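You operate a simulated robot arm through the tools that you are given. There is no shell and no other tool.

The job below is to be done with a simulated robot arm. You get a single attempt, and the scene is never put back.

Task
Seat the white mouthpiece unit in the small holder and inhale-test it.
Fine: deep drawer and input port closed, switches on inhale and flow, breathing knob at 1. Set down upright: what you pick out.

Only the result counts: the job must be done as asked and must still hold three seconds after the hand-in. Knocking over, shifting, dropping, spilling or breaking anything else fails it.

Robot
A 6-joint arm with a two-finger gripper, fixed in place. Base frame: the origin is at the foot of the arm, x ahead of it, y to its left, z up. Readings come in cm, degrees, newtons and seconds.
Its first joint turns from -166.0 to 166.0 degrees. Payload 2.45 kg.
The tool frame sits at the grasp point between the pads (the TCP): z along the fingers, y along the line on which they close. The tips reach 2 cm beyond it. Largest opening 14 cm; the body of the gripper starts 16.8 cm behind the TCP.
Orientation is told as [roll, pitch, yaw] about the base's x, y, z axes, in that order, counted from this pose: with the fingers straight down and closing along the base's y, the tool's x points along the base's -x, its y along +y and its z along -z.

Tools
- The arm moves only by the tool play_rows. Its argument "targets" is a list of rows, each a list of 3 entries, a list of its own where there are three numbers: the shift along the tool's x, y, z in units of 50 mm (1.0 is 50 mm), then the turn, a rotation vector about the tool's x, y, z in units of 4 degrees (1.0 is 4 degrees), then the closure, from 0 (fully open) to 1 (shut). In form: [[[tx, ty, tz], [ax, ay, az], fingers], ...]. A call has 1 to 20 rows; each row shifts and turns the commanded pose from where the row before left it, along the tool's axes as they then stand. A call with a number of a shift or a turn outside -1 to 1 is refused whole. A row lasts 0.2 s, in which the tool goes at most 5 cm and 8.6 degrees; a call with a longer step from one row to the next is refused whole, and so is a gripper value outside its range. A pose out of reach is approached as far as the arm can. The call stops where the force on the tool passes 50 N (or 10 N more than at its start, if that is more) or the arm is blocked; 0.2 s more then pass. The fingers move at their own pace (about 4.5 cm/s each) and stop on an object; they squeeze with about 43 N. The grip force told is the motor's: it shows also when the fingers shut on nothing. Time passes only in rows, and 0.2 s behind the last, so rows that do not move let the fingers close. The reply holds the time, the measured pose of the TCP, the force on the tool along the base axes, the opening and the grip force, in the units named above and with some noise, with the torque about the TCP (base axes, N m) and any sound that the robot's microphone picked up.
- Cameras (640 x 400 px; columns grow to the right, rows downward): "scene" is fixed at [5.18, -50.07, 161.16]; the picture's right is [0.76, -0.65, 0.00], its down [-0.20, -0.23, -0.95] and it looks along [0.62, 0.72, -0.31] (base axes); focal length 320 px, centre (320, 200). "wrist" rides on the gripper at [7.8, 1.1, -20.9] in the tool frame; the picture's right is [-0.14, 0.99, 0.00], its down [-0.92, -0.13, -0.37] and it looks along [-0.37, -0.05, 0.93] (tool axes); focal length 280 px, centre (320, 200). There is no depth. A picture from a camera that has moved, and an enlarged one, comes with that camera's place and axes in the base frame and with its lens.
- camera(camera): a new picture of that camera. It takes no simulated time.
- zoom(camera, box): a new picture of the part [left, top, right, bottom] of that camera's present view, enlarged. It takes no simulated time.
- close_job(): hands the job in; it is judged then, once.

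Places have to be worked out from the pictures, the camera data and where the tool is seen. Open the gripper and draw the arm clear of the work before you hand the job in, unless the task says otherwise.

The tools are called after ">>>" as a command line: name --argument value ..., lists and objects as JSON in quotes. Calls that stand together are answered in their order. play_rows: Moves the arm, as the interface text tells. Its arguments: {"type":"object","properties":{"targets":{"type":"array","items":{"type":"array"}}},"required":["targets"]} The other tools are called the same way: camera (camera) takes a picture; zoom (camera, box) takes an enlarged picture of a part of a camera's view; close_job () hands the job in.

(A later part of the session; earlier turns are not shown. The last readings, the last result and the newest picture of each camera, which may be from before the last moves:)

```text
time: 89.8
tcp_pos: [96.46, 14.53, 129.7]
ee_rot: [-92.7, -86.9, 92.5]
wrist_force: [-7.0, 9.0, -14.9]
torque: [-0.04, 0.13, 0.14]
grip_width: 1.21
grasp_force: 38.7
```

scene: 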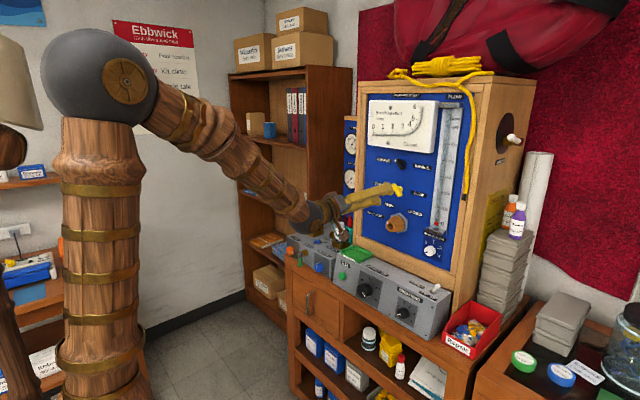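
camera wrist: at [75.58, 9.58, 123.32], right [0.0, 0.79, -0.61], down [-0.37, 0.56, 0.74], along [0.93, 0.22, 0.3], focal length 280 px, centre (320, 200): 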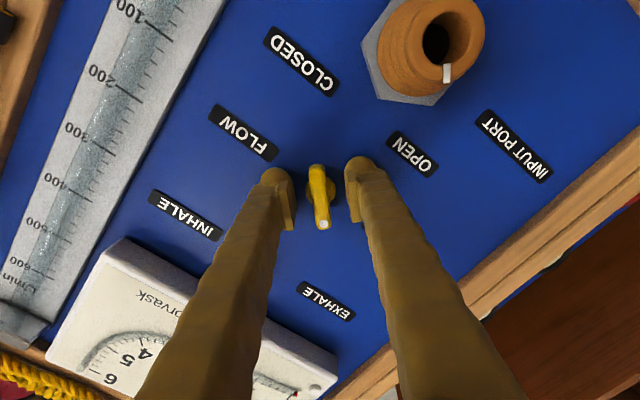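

Forces dropped. I'll continue turning 24° with a small downward correction.

>>> play_rows --targets '[[[0.02, 0.01, 0], [0, 0, 1], 1], [[0, 0, 0], [0, 0, 1], 1], [[0, 0, 0], [0, 0, 1], 1], [[0, 0, 0], [0, 0, 1], 1], [[0, 0, 0], [0, 0, 1], 1], [[0, 0, 0], [0, 0, 1], 1]]'

>>> zoom --camera "wrist" --box '[240, 130, 400, 250]'

```text
time: 90.7
tcp_pos: [96.43, 14.53, 129.59]
ee_rot: [88.0, -80.5, -89.2]
wrist_force: [21.2, 14.9, -0.8]
torque: [0.0, 0.03, 0.17]
grip_width: 1.2
grasp_force: 38.8
out of reach, approached as far as the arm can: row 4
stopped in row 4: the force on the tool passed its limit at 68 N (the readings are from after the stop); the commanded pose is now the measured one
```

```text
3.33 times, centred on (320, 190) of wrist
camera zoom: at [75.58, 17.36, 122.2], right [0.02, 0.95, 0.3], down [-0.37, -0.27, 0.89], along [0.93, -0.13, 0.35], focal length 935 px, centre (320, 233)
```

zoom: 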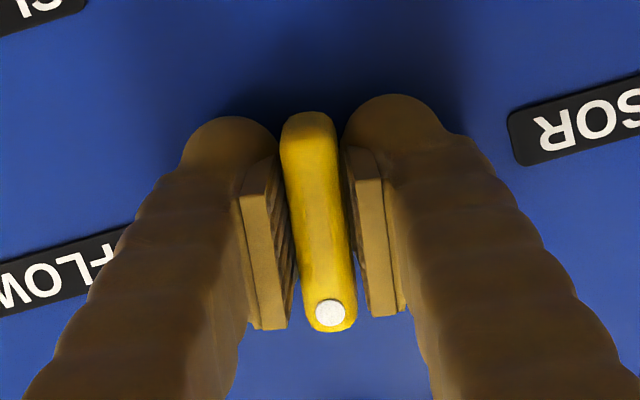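

The call stopped with a force peak and an "out of reach" note at about +10° roll. I'll try small single steps to see whether the rotation can continue.

>>> play_rows --targets '[[[0, 0, 0], [0, 0, 0.5], 1], [[0, 0, 0], [0, 0, 0], 1]]'

>>> camera --camera "scene"

```text
time: 91.3
tcp_pos: [96.53, 14.6, 129.67]
ee_rot: [86.0, -78.5, -87.9]
wrist_force: [12.2, -37.8, -26.7]
torque: [0.08, 0.3, -0.31]
grip_width: 1.22
grasp_force: 38.8
out of reach, approached as far as the arm can: row 1
```

```text
taken
```

scene: 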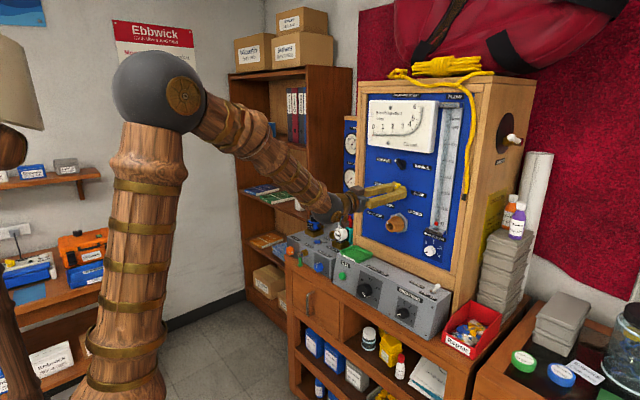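

The rotation hits a joint limit around +10° roll. I'll release the switch, back off and test what roll range is available away from the panel.

>>> play_rows --targets '[[[0, 0, 0], [0, 0, 0], 0.7], [[0, 0, 0], [0, 0, 0], 0.7], [[0, 0, 0], [0, 0, 0], 0.7], [[0, 0, -0.4], [0, 0, 0], 0.7], [[0, 0, -0.8], [0, 0, 0], 0.7], [[0, 0, -0.8], [0, 0, 0], 0.7], [[0, 0, 0], [0, 0, 0], 0.7]]'

>>> camera --camera "wrist"

>>> zoom --camera "scene" --box '[360, 140, 440, 210]'

```text
time: 92.9
tcp_pos: [86.25, 15.41, 129.75]
ee_rot: [88.4, -78.3, -89.6]
wrist_force: [0.3, 1.0, -0.7]
torque: [0.01, -0.03, 0.0]
grip_width: 4.19
grasp_force: 0.0
```

```text
taken
camera wrist: at [65.4, 18.47, 122.45], right [0.02, 0.94, 0.34], down [-0.37, -0.3, 0.88], along [0.93, -0.14, 0.34], focal length 280 px, centre (320, 200)
```

wrist: 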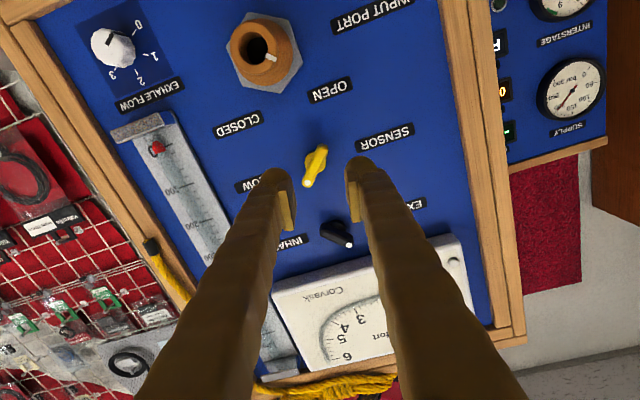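

```text
5.71 times, centred on (400, 175) of scene
camera zoom: at [5.18, -50.07, 161.16], right [0.76, -0.65, 0.0], down [-0.2, -0.23, -0.95], along [0.62, 0.72, -0.31], focal length 1831 px, centre (-137, 343)
```

zoom: 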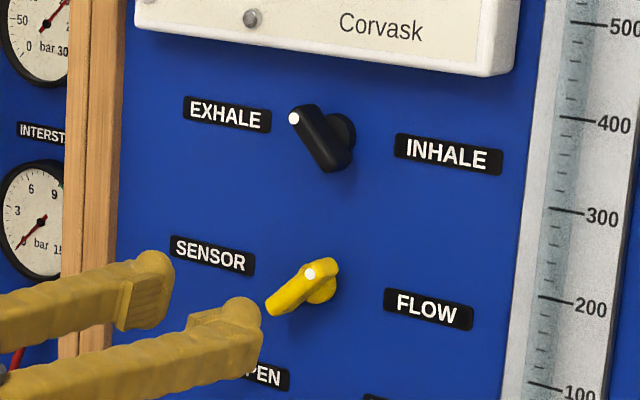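

The yellow switch appears to have snapped past centre to the FLOW side on its own. I'll zoom to verify.

>>> zoom --camera "wrist" --box '[250, 110, 410, 260]'

```text
2.67 times, centred on (330, 185) of wrist
camera zoom: at [65.4, 18.47, 122.45], right [0.02, 0.94, 0.34], down [-0.37, -0.3, 0.88], along [0.93, -0.14, 0.34], focal length 748 px, centre (293, 240)
```

zoom: 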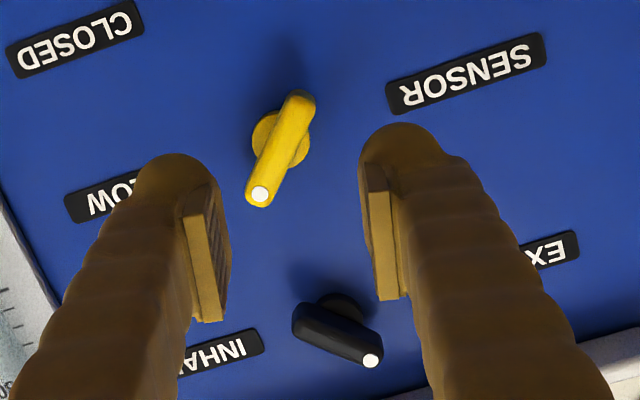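

Confirmed: yellow is on FLOW. Now I'll correct the small yaw error, roll back to -45°, and move in front of the black EXHALE/INHALE switch at about (87.5, 14.2, 138.9).

>>> play_rows --targets '[[[0, 0, 0], [-0.298, -0.026, -0.9], 0.7], [[0, 0, 0], [0, 0, -1], 0.7], [[0, 0, 0], [0, 0, -1], 0.7], [[0, 0, 0], [0, 0, -1], 0.7], [[0, 0, 0], [0, 0, -1], 0.7], [[0, 0, 0], [0, 0, -1], 0.7], [[0, 0, 0], [0, 0, -1], 0.7], [[0, 0, 0], [0, 0, -1], 0.7], [[0, 0, 0], [0, 0, -1], 0.7], [[0, 0, 0], [0, 0, -1], 0.7], [[0, 0, 0], [0, 0, -1], 0.7], [[0, 0, 0], [0, 0, -1], 0.7], [[0, 0, 0], [0, 0, -1], 0.7], [[0, 0, 0], [0, 0, -1], 0.7], [[0, 0, 0], [0, 0, -0.28], 0.7], [[-0.562, -0.732, 0.125], [0, 0, 0], 0.7], [[-0.562, -0.732, 0.125], [0, 0, 0], 0.7], [[0, 0, 0], [0, 0, 0], 0.7]]'

>>> camera --camera "wrist"

>>> zoom --camera "wrist" --box '[256, 120, 384, 220]'

>>> zoom --camera "scene" --box '[360, 130, 440, 200]'

```text
time: 96.7
tcp_pos: [87.28, 14.15, 139.06]
ee_rot: [-90.0, -45.0, 89.9]
wrist_force: [-0.6, 1.2, 0.8]
torque: [0.02, 0.0, 0.01]
grip_width: 4.2
grasp_force: 0.0
```

```text
taken
camera wrist: at [66.43, 9.36, 132.73], right [0.0, 0.8, -0.6], down [-0.37, 0.56, 0.74], along [0.93, 0.22, 0.29], focal length 280 px, centre (320, 200)
```

wrist: 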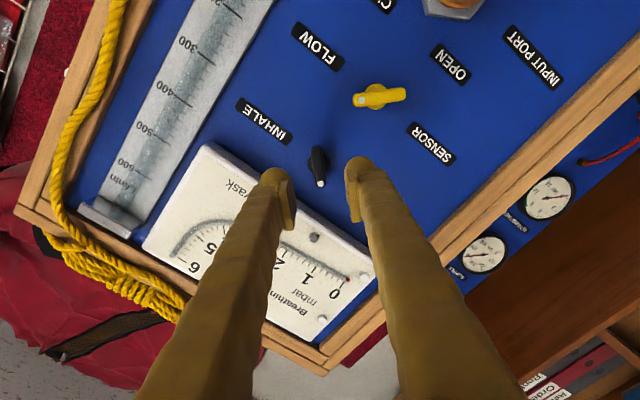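

```text
4.00 times, centred on (320, 170) of wrist
camera zoom: at [66.43, 9.36, 132.73], right [0.0, 0.8, -0.6], down [-0.37, 0.56, 0.74], along [0.93, 0.22, 0.29], focal length 1122 px, centre (320, 320)
```

zoom: 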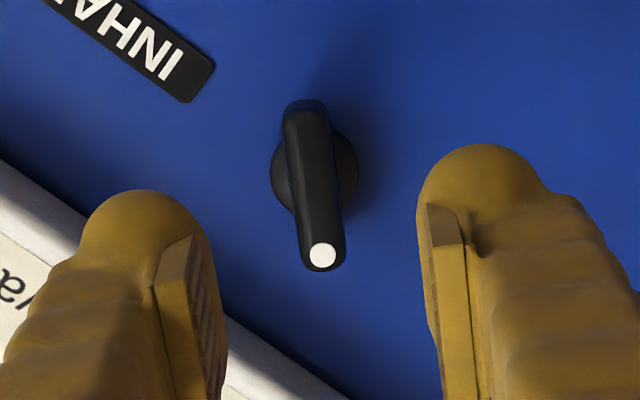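

```text
5.71 times, centred on (400, 165) of scene
camera zoom: at [5.18, -50.07, 161.16], right [0.76, -0.65, 0.0], down [-0.2, -0.23, -0.95], along [0.62, 0.72, -0.31], focal length 1831 px, centre (-137, 400)
```

zoom: 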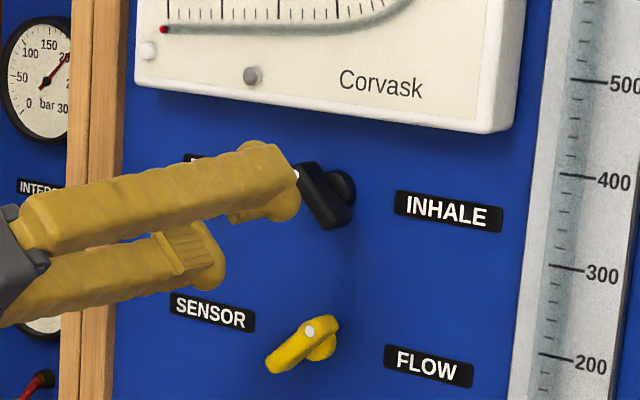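

The black bar is nearly centred. I'll narrow the opening to ~3.4 cm (to clear the gauge box above) and approach to x≈96.5.

>>> play_rows --targets '[[[0, -0.02, 0.3], [0, 0, 0], 0.757], [[0, 0, 0.6], [0, 0, 0], 0.757], [[0, 0, 0.55], [0, 0, 0], 0.757], [[0, 0, 0.39], [0, 0, 0], 0.757], [[0, 0, 0], [0, 0, 0], 0.757]]'

>>> zoom --camera "wrist" --box '[240, 130, 400, 250]'

>>> zoom --camera "scene" --box '[360, 130, 440, 200]'

```text
time: 97.7
tcp_pos: [96.51, 13.65, 139.22]
ee_rot: [-89.8, -45.0, 89.7]
wrist_force: [-16.7, 15.4, 4.2]
torque: [-0.06, -0.2, 0.41]
grip_width: 3.36
grasp_force: 0.1
stopped in row 5: the force on the tool passed its limit at 73 N (the readings are from after the stop); the commanded pose is now the measured one
```

```text
3.33 times, centred on (320, 190) of wrist
camera zoom: at [75.58, 9.0, 132.94], right [0.0, 0.8, -0.6], down [-0.37, 0.56, 0.74], along [0.93, 0.22, 0.29], focal length 935 px, centre (320, 233)
```

zoom: 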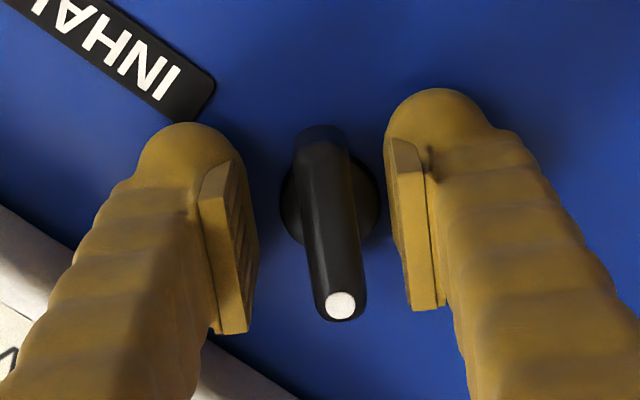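

```text
5.71 times, centred on (400, 165) of scene
camera zoom: at [5.18, -50.07, 161.16], right [0.76, -0.65, 0.0], down [-0.2, -0.23, -0.95], along [0.62, 0.72, -0.31], focal length 1831 px, centre (-137, 400)
```

zoom: 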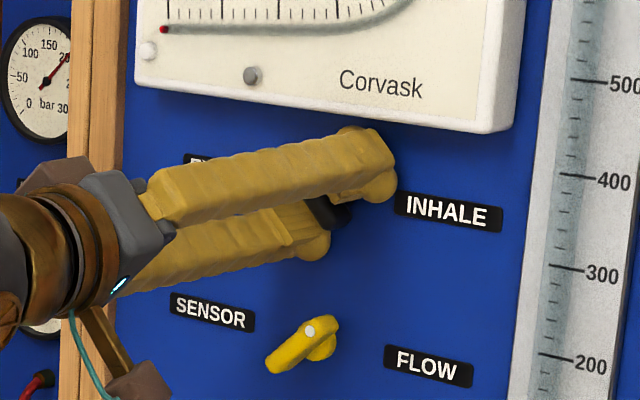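

The call stopped on a force peak although the bar still sits freely between the fingers. I'll look at the whole scene for what may be touching before doing anything.

>>> camera --camera "scene"

>>> camera --camera "wrist"

>>> zoom --camera "scene" --box '[380, 140, 428, 180]'

>>> play_rows --targets '[[[0, 0, 0], [0, 0, 0], 0.757]]'

```text
taken
```

scene: 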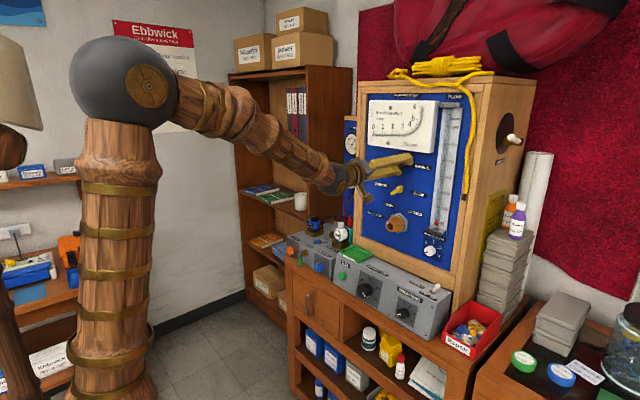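

```text
taken
camera wrist: at [75.58, 9.0, 132.94], right [0.0, 0.8, -0.6], down [-0.37, 0.56, 0.74], along [0.93, 0.22, 0.29], focal length 280 px, centre (320, 200)
```

wrist: 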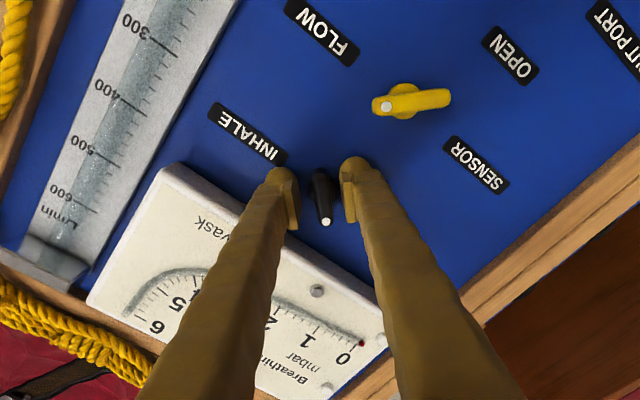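

```text
10.00 times, centred on (404, 160) of scene
camera zoom: at [5.18, -50.07, 161.16], right [0.76, -0.65, 0.0], down [-0.2, -0.23, -0.95], along [0.62, 0.72, -0.31], focal length 3204 px, centre (-520, 600)
```

zoom: 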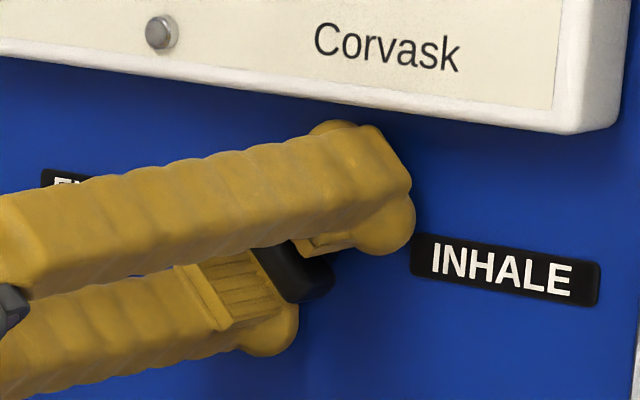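

```text
time: 98.1
tcp_pos: [96.53, 13.63, 139.27]
ee_rot: [-89.9, -45.1, 89.7]
wrist_force: [-21.0, 18.9, 6.3]
torque: [0.04, -0.16, 0.46]
grip_width: 3.33
grasp_force: 0.0
```

A steady contact force of about (-21, +19, +6) N remains. I'll back straight out 3 cm and see if it clears.

>>> play_rows --targets '[[[0, 0, -0.2], [0, 0, 0], 0.757], [[0, 0, -0.4], [0, 0, 0], 0.757], [[0, 0, 0], [0, 0, 0], 0.757]]'

>>> zoom --camera "wrist" --box '[240, 110, 400, 230]'

```text
time: 98.9
tcp_pos: [93.38, 13.73, 139.23]
ee_rot: [-89.7, -45.0, 89.6]
wrist_force: [-0.4, -0.1, 0.0]
torque: [-0.03, -0.01, 0.0]
grip_width: 3.38
grasp_force: 0.1
```

```text
3.33 times, centred on (320, 170) of wrist
camera zoom: at [72.45, 9.08, 132.95], right [0.0, 0.8, -0.6], down [-0.36, 0.56, 0.74], along [0.93, 0.22, 0.29], focal length 935 px, centre (320, 300)
```

zoom: 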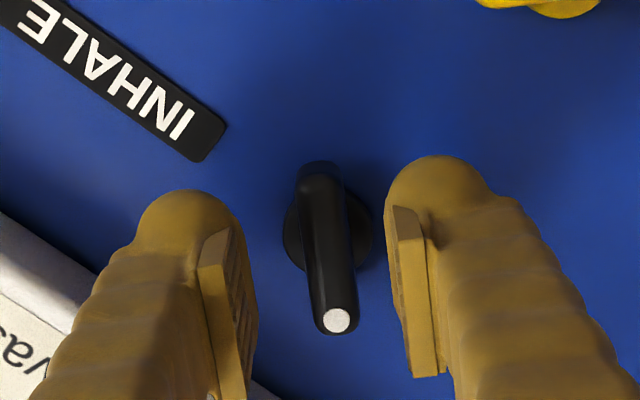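

It cleared; most likely the left fingertip touched the INHALE label's end. The bar is offset ≈0.19 cm toward tool +y, so I'll shift that way and approach only to x≈95.9.

>>> play_rows --targets '[[[-0.02, 0.038, 0], [0, 0, 0], 0.757], [[0, 0, 0.25], [0, 0, 0], 0.757], [[0, 0, 0.25], [0, 0, 0], 0.757], [[0, 0, 0], [0, 0, 0], 0.757]]'

>>> zoom --camera "wrist" --box '[240, 130, 400, 250]'

```text
time: 99.9
tcp_pos: [96.1, 13.93, 139.12]
ee_rot: [-89.7, -45.0, 89.5]
wrist_force: [-0.4, -0.1, -0.7]
torque: [0.01, 0.0, -0.02]
grip_width: 3.42
grasp_force: 0.1
```

```text
3.33 times, centred on (320, 190) of wrist
camera zoom: at [75.11, 9.22, 132.78], right [0.0, 0.8, -0.6], down [-0.36, 0.56, 0.74], along [0.93, 0.22, 0.29], focal length 935 px, centre (320, 233)
```

zoom: 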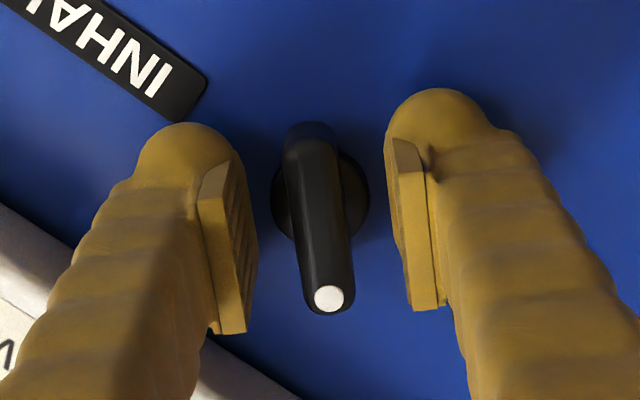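

No contact and the bar is well centred. I'll close on it.

>>> play_rows --targets '[[[0, 0, 0], [0, 0, 0], 1], [[0, 0, 0], [0, 0, 0], 1], [[0, 0, 0], [0, 0, 0], 1], [[0, 0, 0], [0, 0, 0], 1]]'

```text
time: 100.9
tcp_pos: [96.15, 13.8, 139.08]
ee_rot: [-89.8, -45.0, 89.6]
wrist_force: [4.9, -3.5, 1.4]
torque: [0.0, 0.02, -0.06]
grip_width: 1.18
grasp_force: 38.8
```

Gripped at 1.18 cm with low load. I'll turn clockwise 16° and check the side forces.

>>> play_rows --targets '[[[0, 0, 0], [0, 0, 1], 1], [[0, 0, 0], [0, 0, 1], 1], [[0, 0, 0], [0, 0, 1], 1], [[0, 0, 0], [0, 0, 1], 1]]'

```text
time: 101.9
tcp_pos: [96.16, 13.9, 139.09]
ee_rot: [-89.5, -61.0, 89.4]
wrist_force: [1.6, 19.4, -0.8]
torque: [-0.1, -0.02, 0.27]
grip_width: 1.2
grasp_force: 38.9
```

Turning works; side load +19 N in y. I'll shift 1 mm in +y and turn another 16°.

>>> play_rows --targets '[[[-0.012, 0.022, 0], [0, 0, 1], 1], [[0, 0, 0], [0, 0, 1], 1], [[0, 0, 0], [0, 0, 1], 1], [[0, 0, 0], [0, 0, 1], 1]]'

```text
time: 102.9
tcp_pos: [96.14, 13.94, 139.14]
ee_rot: [-88.7, -77.0, 88.6]
wrist_force: [-38.1, 17.9, -14.3]
torque: [-0.07, 0.14, 0.27]
grip_width: 1.18
grasp_force: 39.0
```

There's now -38 N in x (a fingertip rubbing), so I'll ease out 3 mm with small y/z corrections before continuing.

>>> play_rows --targets '[[[0.011, 0.023, -0.06], [0, 0, 0], 1], [[0, 0, 0], [0, 0, 0], 1]]'

```text
time: 103.5
tcp_pos: [95.98, 14.02, 138.96]
ee_rot: [-89.1, -77.0, 88.7]
wrist_force: [36.0, 8.2, -10.1]
torque: [-0.05, 0.08, 0.04]
grip_width: 1.21
grasp_force: 39.2
```

That overshot (grip friction gives +36 N), so I'll move back in 1.5 mm and continue turning 16°.

>>> play_rows --targets '[[[0.01, 0.01, 0.028], [0, 0, 0.5], 1], [[0, 0, 0], [0, 0, 1], 1], [[0, 0, 0], [0, 0, 1], 1], [[0, 0, 0], [0, 0, 1], 1]]'

>>> zoom --camera "wrist" --box '[240, 130, 400, 250]'

```text
time: 104.5
tcp_pos: [96.06, 14.01, 139.0]
ee_rot: [79.9, -89.0, -80.1]
wrist_force: [33.8, -0.7, -3.9]
torque: [-0.03, 0.11, 0.02]
grip_width: 1.2
grasp_force: 38.8
```

```text
3.33 times, centred on (320, 190) of wrist
camera zoom: at [75.04, 15.34, 131.27], right [0.0, 0.99, 0.16], down [-0.37, -0.14, 0.92], along [0.93, -0.06, 0.36], focal length 935 px, centre (320, 233)
```

zoom: 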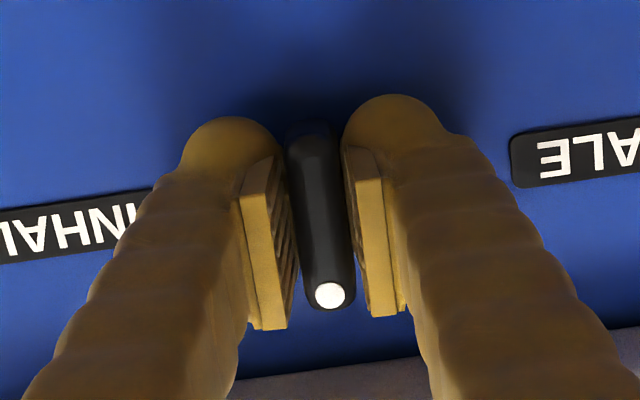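

The bar is just past vertical. I'll relieve the x load and turn two more rows past centre.

>>> play_rows --targets '[[[0, 0, 0.028], [0, 0, 0.5], 1], [[0, 0, 0], [0, 0, 1], 1], [[0, 0, 0], [0, 0, 0.5], 1]]'

```text
time: 105.3
tcp_pos: [96.0, 14.01, 139.05]
ee_rot: [88.9, -81.0, -89.0]
wrist_force: [-30.9, -6.3, -9.1]
torque: [0.04, 0.03, -0.1]
grip_width: 1.18
grasp_force: 38.5
```

At +9° roll with no limit reported. I'll try one more step, then open and back out.

>>> play_rows --targets '[[[0, 0, -0.012], [0, 0, 0.8], 1], [[0, 0, 0], [0, 0, 0], 1]]'

```text
time: 105.9
tcp_pos: [95.91, 13.99, 139.01]
ee_rot: [89.3, -77.8, -89.6]
wrist_force: [-20.0, 3.8, -2.3]
torque: [0.03, 0.03, 0.0]
grip_width: 1.21
grasp_force: 38.7
```

Now at about +12° past vertical. I'll open the fingers and back out to see whether the switch snaps to INHALE.

>>> play_rows --targets '[[[0, 0, 0], [0, 0, 0], 0.757], [[0, 0, 0], [0, 0, 0], 0.757], [[0, 0, 0], [0, 0, 0], 0.757], [[0, 0, -0.4], [0, 0, 0], 0.757], [[0, 0, -0.8], [0, 0, 0], 0.757], [[0, 0, -0.6], [0, 0, 0], 0.757], [[0, 0, 0], [0, 0, 0], 0.757]]'

>>> camera --camera "wrist"

>>> zoom --camera "scene" --box '[350, 130, 450, 260]'

```text
time: 107.5
tcp_pos: [87.06, 13.78, 139.0]
ee_rot: [89.1, -77.8, -89.4]
wrist_force: [-0.1, 0.0, -0.2]
torque: [-0.03, 0.0, -0.03]
grip_width: 3.38
grasp_force: 0.1
```

```text
taken
camera wrist: at [66.16, 16.62, 131.67], right [0.0, 0.94, 0.34], down [-0.37, -0.32, 0.87], along [0.93, -0.13, 0.34], focal length 280 px, centre (320, 200)
```

wrist: 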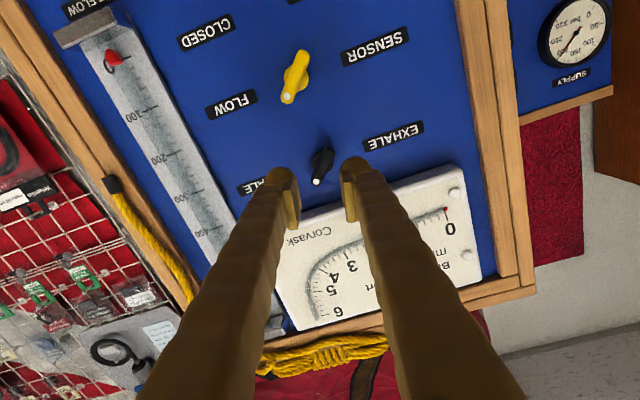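

```text
3.08 times, centred on (400, 195) of scene
camera zoom: at [5.18, -50.07, 161.16], right [0.76, -0.65, 0.0], down [-0.2, -0.23, -0.95], along [0.62, 0.72, -0.31], focal length 986 px, centre (74, 215)
```

zoom: 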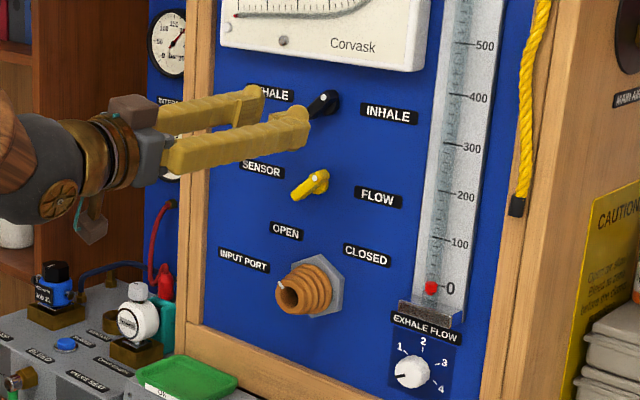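

Both switches now point to INHALE and FLOW. Next is the input port knob: I'll move down in front of it and roll the tool to about -80° so that I have 90° of clockwise travel.

>>> play_rows --targets '[[[0.853, -0.181, -0.08], [0, 0, 0], 0.45], [[0.853, -0.181, -0.08], [0, 0, 0], 0.45], [[0.853, -0.181, -0.08], [0, 0, 0], 0.45], [[0.853, -0.181, -0.08], [0, 0, 0], 0.45], [[0.853, -0.181, -0.08], [0, 0, 0], 0.45], [[0, 0, 0], [0, 0, -1], 0.45], [[0, 0, 0], [0, 0, -1], 0.45], [[0, 0, 0], [0, 0, -1], 0.45], [[0, 0, 0], [0, 0, -1], 0.45], [[0, 0, 0], [0, 0, -1], 0.45], [[0, 0, 0], [0, 0, -1], 0.45], [[0, 0, 0], [0, 0, -1], 0.45], [[0, 0, 0], [0, 0, -1], 0.45], [[0, 0, 0], [0, 0, -1], 0.45], [[0, 0, 0], [0, 0, -1], 0.45], [[0, 0, 0], [0, 0, -1], 0.45], [[0, 0, 0], [0, 0, -1], 0.45], [[0, 0, 0], [0, 0, 0], 0.45]]'

>>> play_rows --targets '[[[0, 0, 0], [0, 0, -1], 0.45], [[0, 0, 0], [0, 0, -1], 0.45], [[0, 0, 0], [0, 0, -1], 0.45], [[0, 0, 0], [0, 0, -1], 0.45], [[0, 0, 0], [0, 0, -1], 0.45], [[0, 0, 0], [0, 0, -1], 0.45], [[0, 0, 0], [0, 0, -1], 0.45], [[0, 0, 0], [0, 0, -1], 0.45], [[0, 0, 0], [0, 0, -1], 0.45], [[0, 0, 0], [0, 0, -1], 0.45], [[0, 0, 0], [0, 0, -1], 0.45], [[0, 0, 0], [0, 0, 0], 0.45]]'

>>> camera --camera "wrist"

>>> camera --camera "scene"

```text
time: 111.3
tcp_pos: [84.15, 19.2, 121.66]
ee_rot: [-89.7, -54.2, 89.4]
wrist_force: [0.2, 0.2, -0.3]
torque: [0.0, 0.01, -0.01]
grip_width: 7.68
grasp_force: 0.0
out of reach, approached as far as the arm can: row 2, 3, 4, 5
```

```text
time: 113.9
tcp_pos: [84.08, 19.12, 121.57]
ee_rot: [-89.8, -10.1, 89.7]
wrist_force: [-0.7, 0.2, 0.3]
torque: [-0.01, 0.01, -0.02]
grip_width: 7.7
grasp_force: 0.1
```

```text
taken
camera wrist: at [63.15, 11.75, 119.22], right [0.0, 0.31, -0.95], down [-0.36, 0.89, 0.29], along [0.93, 0.35, 0.11], focal length 280 px, centre (320, 200)
```

wrist: 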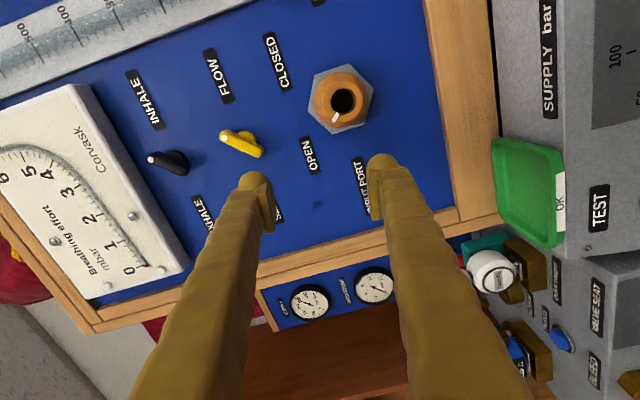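

```text
taken
```

scene: 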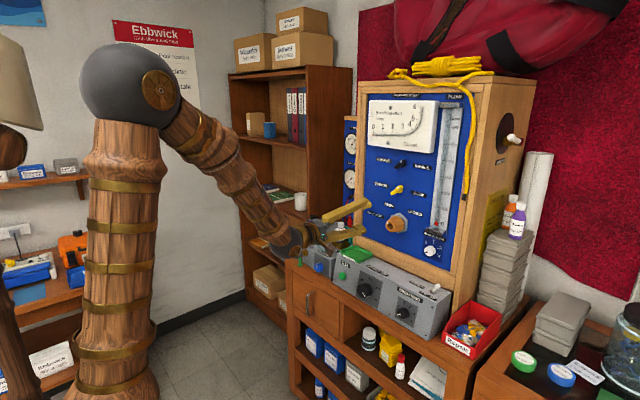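

Roll -80° is accurate, though the arm was limited earlier and sits at (84, 19, 121.6). I'll now move in front of the port axis at about (13.6, 117.2).

>>> play_rows --targets '[[[0.62, 0.3345, 0], [0, 0, 0], 0.45], [[0.62, 0.3345, 0], [0, 0, 0], 0.45], [[0, 0, 0], [0, 0, 0], 0.45]]'

>>> camera --camera "wrist"

>>> zoom --camera "wrist" --box '[240, 110, 400, 210]'

>>> zoom --camera "scene" --box '[360, 190, 440, 260]'

```text
time: 114.7
tcp_pos: [83.79, 13.46, 117.37]
ee_rot: [-89.8, -10.1, 89.8]
wrist_force: [-1.1, -1.1, 0.7]
torque: [0.0, 0.02, 0.03]
grip_width: 7.71
grasp_force: 0.0
```

```text
taken
camera wrist: at [62.95, 6.21, 114.97], right [0.0, 0.31, -0.95], down [-0.36, 0.89, 0.29], along [0.93, 0.35, 0.11], focal length 280 px, centre (320, 200)
```

wrist: 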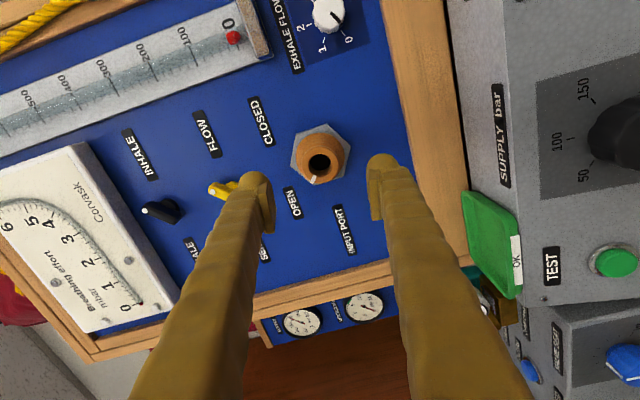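

```text
4.00 times, centred on (320, 160) of wrist
camera zoom: at [62.95, 6.21, 114.97], right [0.0, 0.31, -0.95], down [-0.36, 0.89, 0.29], along [0.93, 0.35, 0.11], focal length 1122 px, centre (320, 360)
```

zoom: 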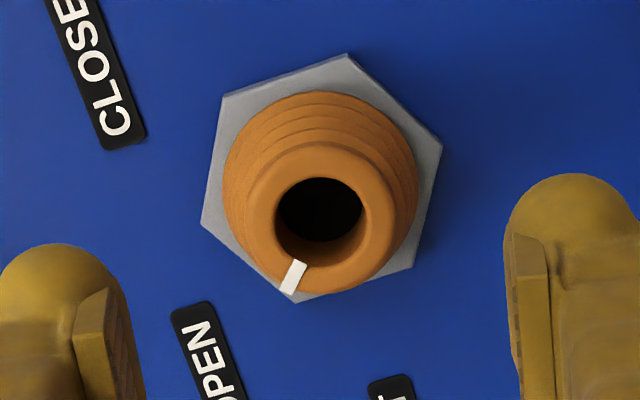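

```text
5.71 times, centred on (400, 225) of scene
camera zoom: at [5.18, -50.07, 161.16], right [0.76, -0.65, 0.0], down [-0.2, -0.23, -0.95], along [0.62, 0.72, -0.31], focal length 1831 px, centre (-137, 57)
```

zoom: 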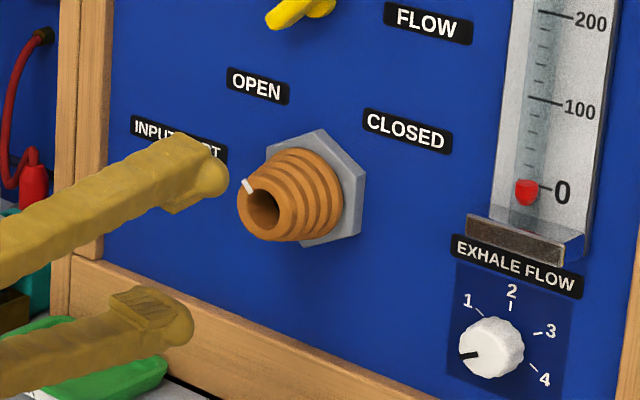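

The port knob (≈4–6 cm diameter cone) is centred on the tool axis within ~2 mm, its mark at 45° upper-left. I'll approach to x≈95 with the fingers open.

>>> play_rows --targets '[[[0, 0, 0.6], [0, 0, 0], 0.45], [[0, 0, 0.8], [0, 0, 0], 0.45], [[0, 0, 0.5], [0, 0, 0], 0.45], [[0, 0, 0.3], [0, 0, 0], 0.45], [[0, 0, 0], [0, 0, 0], 0.45]]'

>>> zoom --camera "wrist" --box '[240, 130, 400, 250]'

>>> zoom --camera "scene" --box '[360, 190, 440, 260]'

```text
time: 115.9
tcp_pos: [94.92, 13.75, 117.21]
ee_rot: [-89.8, -10.1, 89.7]
wrist_force: [-0.4, -0.4, 0.4]
torque: [0.02, 0.03, 0.03]
grip_width: 7.71
grasp_force: 0.1
```

```text
3.33 times, centred on (320, 190) of wrist
camera zoom: at [73.96, 6.35, 114.82], right [0.0, 0.31, -0.95], down [-0.36, 0.89, 0.29], along [0.93, 0.35, 0.11], focal length 935 px, centre (320, 233)
```

zoom: 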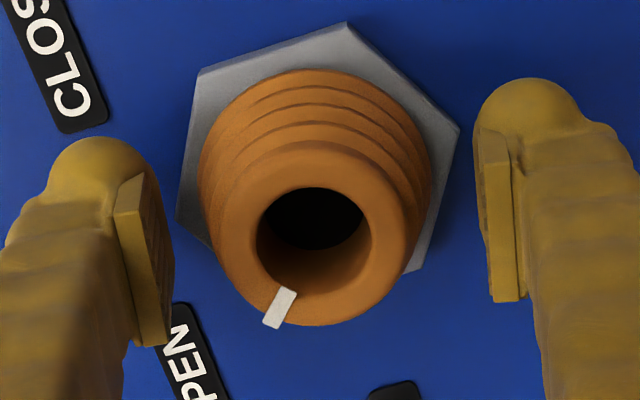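

```text
5.71 times, centred on (400, 225) of scene
camera zoom: at [5.18, -50.07, 161.16], right [0.76, -0.65, 0.0], down [-0.2, -0.23, -0.95], along [0.62, 0.72, -0.31], focal length 1831 px, centre (-137, 57)
```

zoom: 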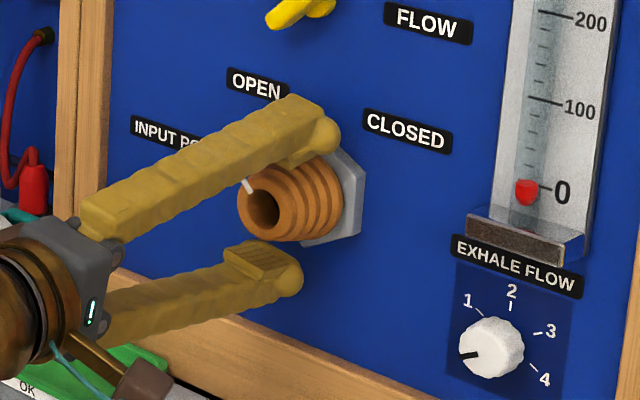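

Port axis triangulates to (y 13.56, z 117.2), so I'll shift 2 mm along tool x and close on the knob.

>>> play_rows --targets '[[[0.036, 0, 0], [0, 0, 0], 0.45], [[0, 0, 0], [0, 0, 0], 0.7], [[0, 0, 0], [0, 0, 0], 0.9], [[0, 0, 0], [0, 0, 0], 0.9], [[0, 0, 0], [0, 0, 0], 0.9]]'

>>> zoom --camera "wrist" --box '[240, 130, 400, 250]'

```text
time: 117.1
tcp_pos: [94.94, 13.58, 117.26]
ee_rot: [-89.8, -10.2, 89.7]
wrist_force: [3.8, -3.4, 8.5]
torque: [-0.01, -0.12, -0.01]
grip_width: 5.29
grasp_force: 45.3
```

```text
3.33 times, centred on (320, 190) of wrist
camera zoom: at [74.0, 6.22, 114.88], right [0.0, 0.31, -0.95], down [-0.36, 0.89, 0.29], along [0.93, 0.34, 0.11], focal length 935 px, centre (320, 233)
```

zoom: 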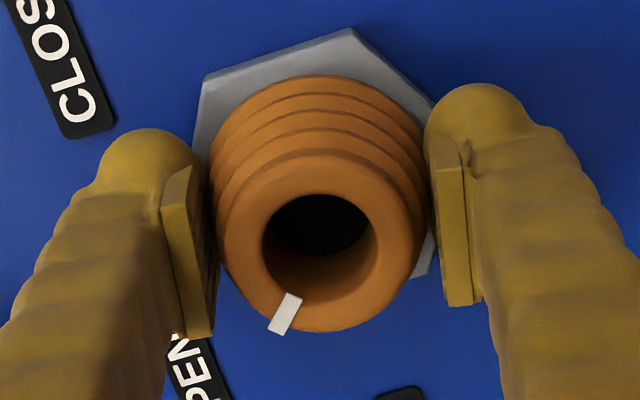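

Gripped at 5.29 cm with low side load. I'll turn clockwise 20° and check that the mark turns with it.

>>> play_rows --targets '[[[0, 0, 0], [0, 0, 1], 0.9], [[0, 0, 0], [0, 0, 1], 0.9], [[0, 0, 0], [0, 0, 1], 0.9], [[0, 0, 0], [0, 0, 1], 0.9], [[0, 0, 0], [0, 0, 1], 0.9]]'

>>> zoom --camera "wrist" --box '[240, 130, 400, 250]'

```text
time: 118.3
tcp_pos: [94.92, 13.47, 117.28]
ee_rot: [-89.9, -30.2, 89.6]
wrist_force: [-35.8, 2.4, 28.2]
torque: [-0.03, -0.41, -0.05]
grip_width: 5.31
grasp_force: 44.7
```

```text
3.33 times, centred on (320, 190) of wrist
camera zoom: at [74.0, 7.51, 112.45], right [0.0, 0.62, -0.79], down [-0.36, 0.73, 0.57], along [0.93, 0.28, 0.23], focal length 935 px, centre (320, 233)
```

zoom: 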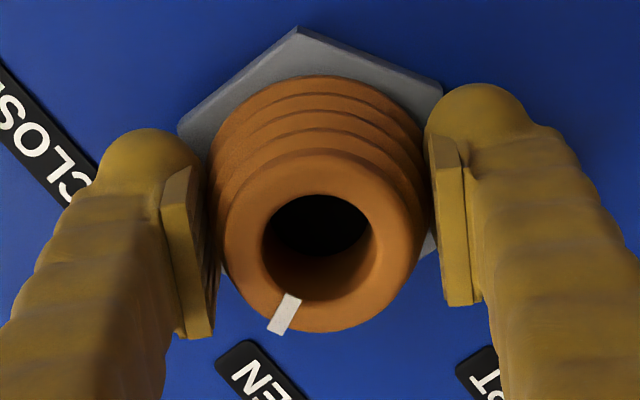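

The port turns with the tool. I'll relieve the loads (+z, slightly -x) and turn further.

>>> play_rows --targets '[[[-0.012, -0.021, -0.028], [0, 0, 0.5], 0.9], [[0, 0, 0], [0, 0, 1], 0.9], [[0, 0, 0], [0, 0, 1], 0.9], [[0, 0, 0], [0, 0, 1], 0.9], [[0, 0, 0], [0, 0, 1], 0.9]]'

```text
time: 119.5
tcp_pos: [94.86, 13.46, 117.33]
ee_rot: [-89.6, -48.2, 89.4]
wrist_force: [21.2, 14.0, 10.1]
torque: [-0.01, -0.18, 0.15]
grip_width: 5.3
grasp_force: 45.3
```

Good so far (38° turned). Continuing with small corrections.

>>> play_rows --targets '[[[-0.014, 0.004, 0.012], [0, 0, 1], 0.9], [[0, 0, 0], [0, 0, 1], 0.9], [[0, 0, 0], [0, 0, 1], 0.9], [[0, 0, 0], [0, 0, 1], 0.9], [[0, 0, 0], [0, 0, 1], 0.9]]'

>>> zoom --camera "wrist" --box '[240, 130, 400, 250]'

```text
time: 120.7
tcp_pos: [94.92, 13.57, 117.35]
ee_rot: [-89.1, -68.2, 88.9]
wrist_force: [-47.7, -6.9, -2.3]
torque: [0.0, 0.01, -0.11]
grip_width: 5.3
grasp_force: 44.8
```

```text
3.33 times, centred on (320, 190) of wrist
camera zoom: at [73.99, 11.79, 109.76], right [0.01, 0.97, -0.24], down [-0.36, 0.23, 0.9], along [0.93, 0.08, 0.35], focal length 935 px, centre (320, 233)
```

zoom: 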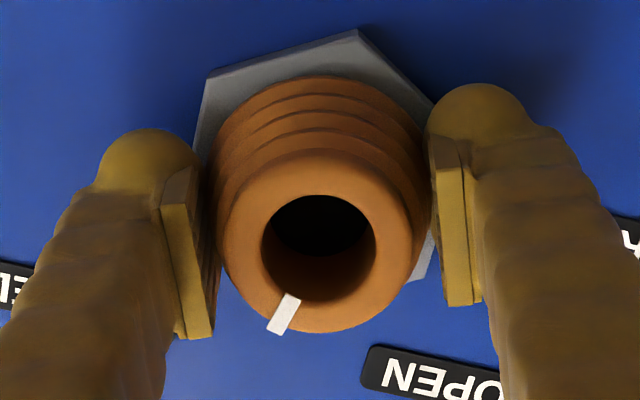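

58° turned. Relieving the x load and continuing toward +8° roll.

>>> play_rows --targets '[[[0, 0, -0.035], [0, 0, 0.5], 0.9], [[0, 0, 0], [0, 0, 1], 0.9], [[0, 0, 0], [0, 0, 1], 0.9], [[0, 0, 0], [0, 0, 1], 0.9]]'

```text
time: 121.7
tcp_pos: [94.93, 13.52, 117.5]
ee_rot: [-88.7, -81.1, 88.1]
wrist_force: [32.6, 23.1, -6.5]
torque: [-0.03, -0.02, 0.25]
grip_width: 5.31
grasp_force: 45.0
stopped in row 4: the force on the tool passed its limit at 61 N (the readings are from after the stop); the commanded pose is now the measured one
```

Stopped by a transient load at -9° roll. I'll relieve (+y, +x) and continue slowly.

>>> play_rows --targets '[[[-0.003, 0.022, 0.018], [0, 0, 0], 0.9], [[0, 0, 0], [0, 0, 0.6], 0.9], [[0, 0, 0], [0, 0, 0.6], 0.9]]'

```text
time: 122.5
tcp_pos: [94.95, 13.47, 117.44]
ee_rot: [-85.7, -86.0, 85.2]
wrist_force: [16.7, 16.9, -16.4]
torque: [0.05, 0.22, 0.17]
grip_width: 5.29
grasp_force: 45.2
```

>>> play_rows --targets '[[[0.012, 0.016, 0.008], [0, 0, 0.4], 0.9], [[0, 0, 0], [0, 0, 0.7], 0.9], [[0, 0, 0], [0, 0, 0.7], 0.9]]'

>>> zoom --camera "wrist" --box '[240, 130, 400, 250]'

```text
time: 123.3
tcp_pos: [94.88, 13.56, 117.37]
ee_rot: [82.2, -87.1, -83.3]
wrist_force: [-26.0, -7.3, -8.4]
torque: [-0.02, 0.03, 0.23]
grip_width: 5.24
grasp_force: 45.5
```

```text
3.33 times, centred on (320, 190) of wrist
camera zoom: at [73.97, 15.41, 109.73], right [0.02, 0.98, 0.19], down [-0.37, -0.17, 0.92], along [0.93, -0.09, 0.36], focal length 935 px, centre (320, 233)
```

zoom: 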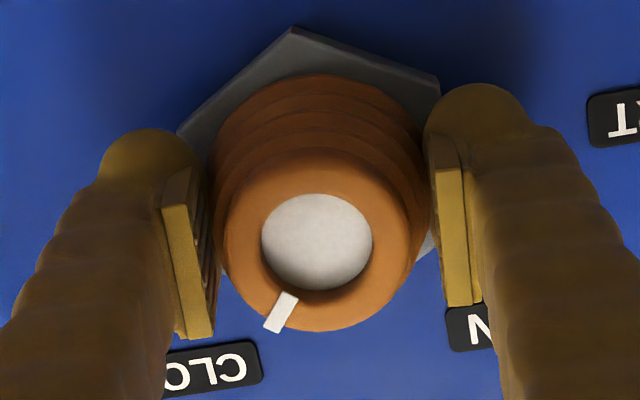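

The port's hole is now covered (white disc): it's closing, with its mark 37° right of up. I'll turn a bit more if the arm permits.

>>> play_rows --targets '[[[0, 0, -0.015], [0, 0, 0.6], 0.9], [[0, 0, 0], [0, 0, 0.6], 0.9]]'

>>> zoom --camera "wrist" --box '[240, 130, 400, 250]'

```text
time: 123.9
tcp_pos: [94.97, 13.57, 117.45]
ee_rot: [78.6, -86.3, -80.3]
wrist_force: [15.1, 17.6, 0.9]
torque: [0.02, 0.05, -0.01]
grip_width: 5.26
grasp_force: 44.7
out of reach, approached as far as the arm can: row 1, 2
stopped in row 2: the force on the tool passed its limit at 58 N (the readings are from after the stop); the commanded pose is now the measured one
```

```text
3.33 times, centred on (320, 190) of wrist
camera zoom: at [73.99, 15.84, 109.9], right [0.03, 0.98, 0.2], down [-0.36, -0.18, 0.92], along [0.93, -0.1, 0.35], focal length 935 px, centre (320, 233)
```

zoom: 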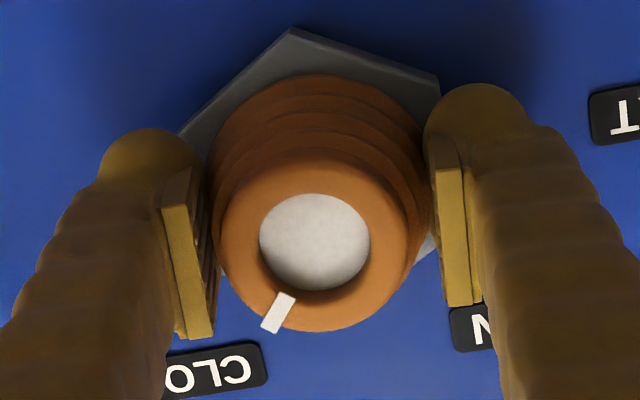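

The arm's limit is reached. I'll open the fingers, back straight off and see where the port's mark settles.

>>> play_rows --targets '[[[0, 0, 0], [0, 0, 0], 0.45], [[0, 0, 0], [0, 0, 0], 0.45], [[0, 0, 0], [0, 0, 0], 0.45], [[0, 0, -0.5], [0, 0, 0], 0.45], [[0, 0, -0.8], [0, 0, 0], 0.45], [[0, 0, -0.8], [0, 0, 0], 0.45], [[0, 0, 0], [0, 0, 0], 0.45]]'

>>> camera --camera "wrist"

>>> zoom --camera "wrist" --box '[230, 90, 410, 220]'

>>> zoom --camera "scene" --box '[350, 140, 450, 260]'

```text
time: 125.5
tcp_pos: [84.37, 13.85, 117.63]
ee_rot: [78.7, -86.1, -80.7]
wrist_force: [-0.2, -1.2, 0.3]
torque: [0.02, -0.02, 0.0]
grip_width: 7.69
grasp_force: 0.1
```

```text
taken
camera wrist: at [63.44, 16.24, 110.13], right [0.04, 0.98, 0.2], down [-0.36, -0.18, 0.92], along [0.93, -0.11, 0.35], focal length 280 px, centre (320, 200)
```

wrist: 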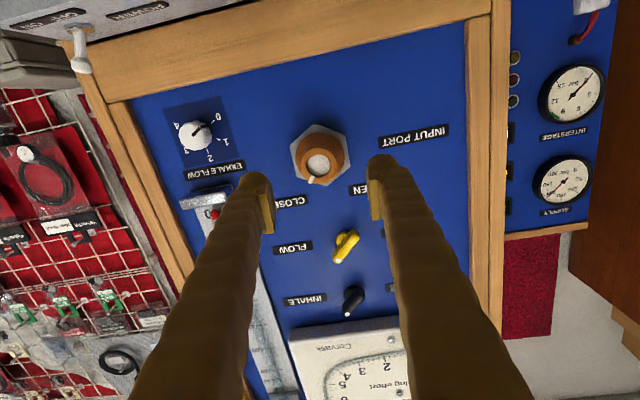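

```text
3.08 times, centred on (320, 155) of wrist
camera zoom: at [63.44, 16.24, 110.13], right [0.04, 0.98, 0.2], down [-0.36, -0.18, 0.92], along [0.93, -0.11, 0.35], focal length 863 px, centre (320, 338)
```

zoom: 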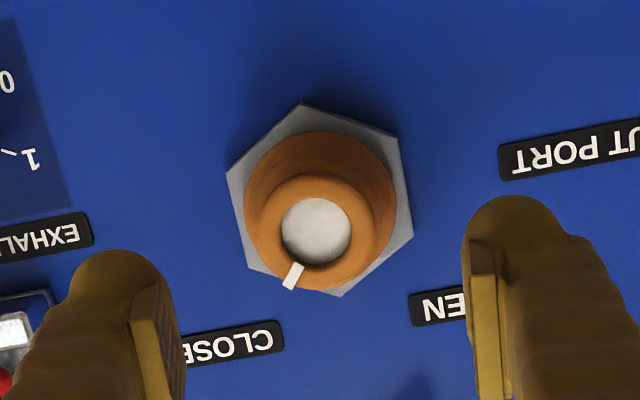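

```text
3.33 times, centred on (400, 200) of scene
camera zoom: at [5.18, -50.07, 161.16], right [0.76, -0.65, 0.0], down [-0.2, -0.23, -0.95], along [0.62, 0.72, -0.31], focal length 1068 px, centre (53, 200)
```

zoom: 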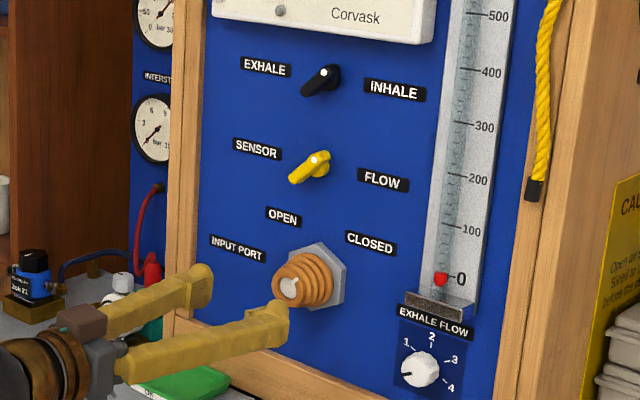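

The port is closed visually; I'll zoom in more to measure its mark angle relative to the CLOSED position and compare with the snapped switches.

>>> zoom --camera "wrist" --box '[280, 115, 360, 195]'

>>> zoom --camera "wrist" --box '[300, 210, 400, 330]'

>>> zoom --camera "scene" --box '[376, 205, 416, 240]'

```text
5.00 times, centred on (320, 155) of wrist
camera zoom: at [63.44, 16.24, 110.13], right [0.04, 0.98, 0.2], down [-0.36, -0.18, 0.92], along [0.93, -0.11, 0.35], focal length 1402 px, centre (320, 425)
```

zoom: 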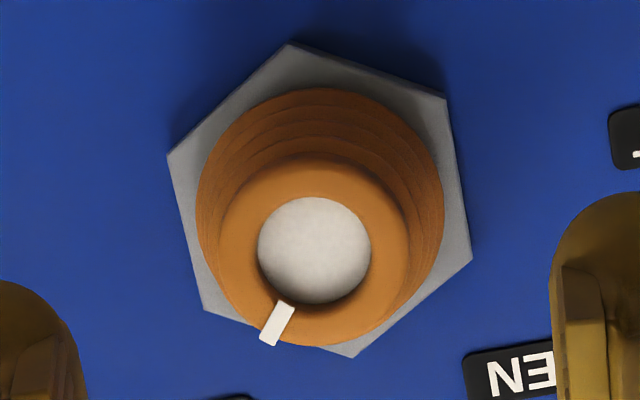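

```text
3.33 times, centred on (350, 270) of wrist
camera zoom: at [63.44, 16.24, 110.13], right [0.04, 0.98, 0.2], down [-0.36, -0.18, 0.92], along [0.93, -0.11, 0.35], focal length 935 px, centre (220, -33)
```

zoom: 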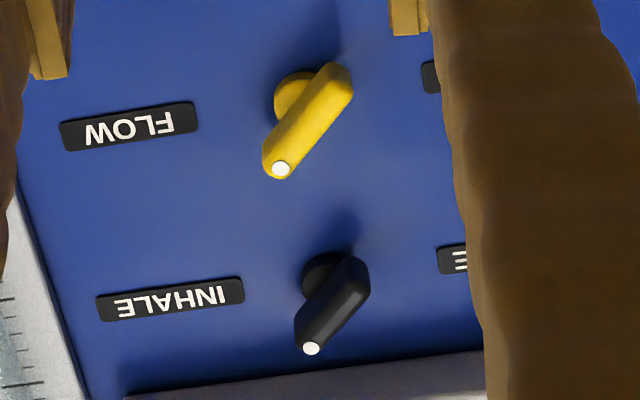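

```text
11.43 times, centred on (396, 222) of scene
camera zoom: at [5.18, -50.07, 161.16], right [0.76, -0.65, 0.0], down [-0.2, -0.23, -0.95], along [0.62, 0.72, -0.31], focal length 3661 px, centre (-549, -57)
```

zoom: 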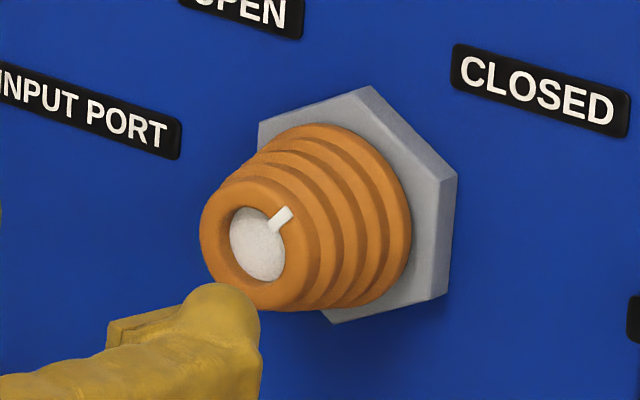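

The port mark is ~38–40° right of up, a few degrees short of the 45° position. I'll re-grip with the tool rolled back to about -30° and turn it a bit further to its stop.

>>> play_rows --targets '[[[0, 0, 0], [-0.5, -0.153, -0.7], 0.45], [[0, 0, 0], [0, 0, -1], 0.45], [[0, 0, 0], [0, 0, -1], 0.45], [[0, 0, 0], [0, 0, -1], 0.45], [[0, 0, 0], [0, 0, -1], 0.45], [[0, 0, 0], [0, 0, -1], 0.45], [[0, 0, 0], [0, 0, -1], 0.45], [[0, 0, 0], [0, 0, -1], 0.45], [[0, 0, 0], [0, 0, -0.7], 0.45], [[0.081, -0.02, 0], [0, 0, 0], 0.45], [[0, 0, 0], [0, 0, 0], 0.45]]'

>>> zoom --camera "wrist" --box '[240, 110, 400, 210]'

```text
time: 127.9
tcp_pos: [84.35, 13.45, 117.24]
ee_rot: [-89.8, -60.3, 89.9]
wrist_force: [-0.1, 0.5, 0.0]
torque: [-0.01, -0.03, 0.02]
grip_width: 7.69
grasp_force: 0.0
```

```text
4.00 times, centred on (320, 160) of wrist
camera zoom: at [63.48, 10.58, 109.9], right [0.0, 0.93, -0.37], down [-0.37, 0.35, 0.86], along [0.93, 0.14, 0.34], focal length 1122 px, centre (320, 360)
```

zoom: 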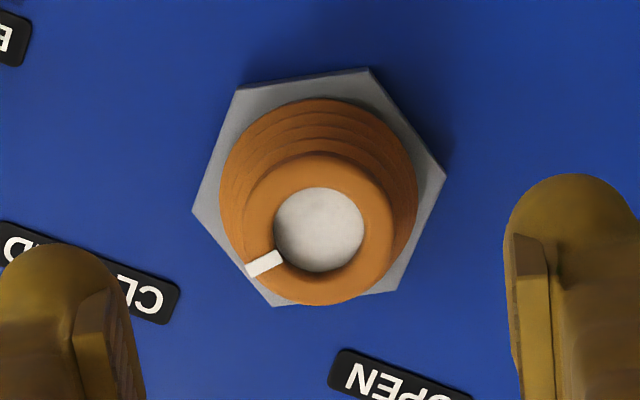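

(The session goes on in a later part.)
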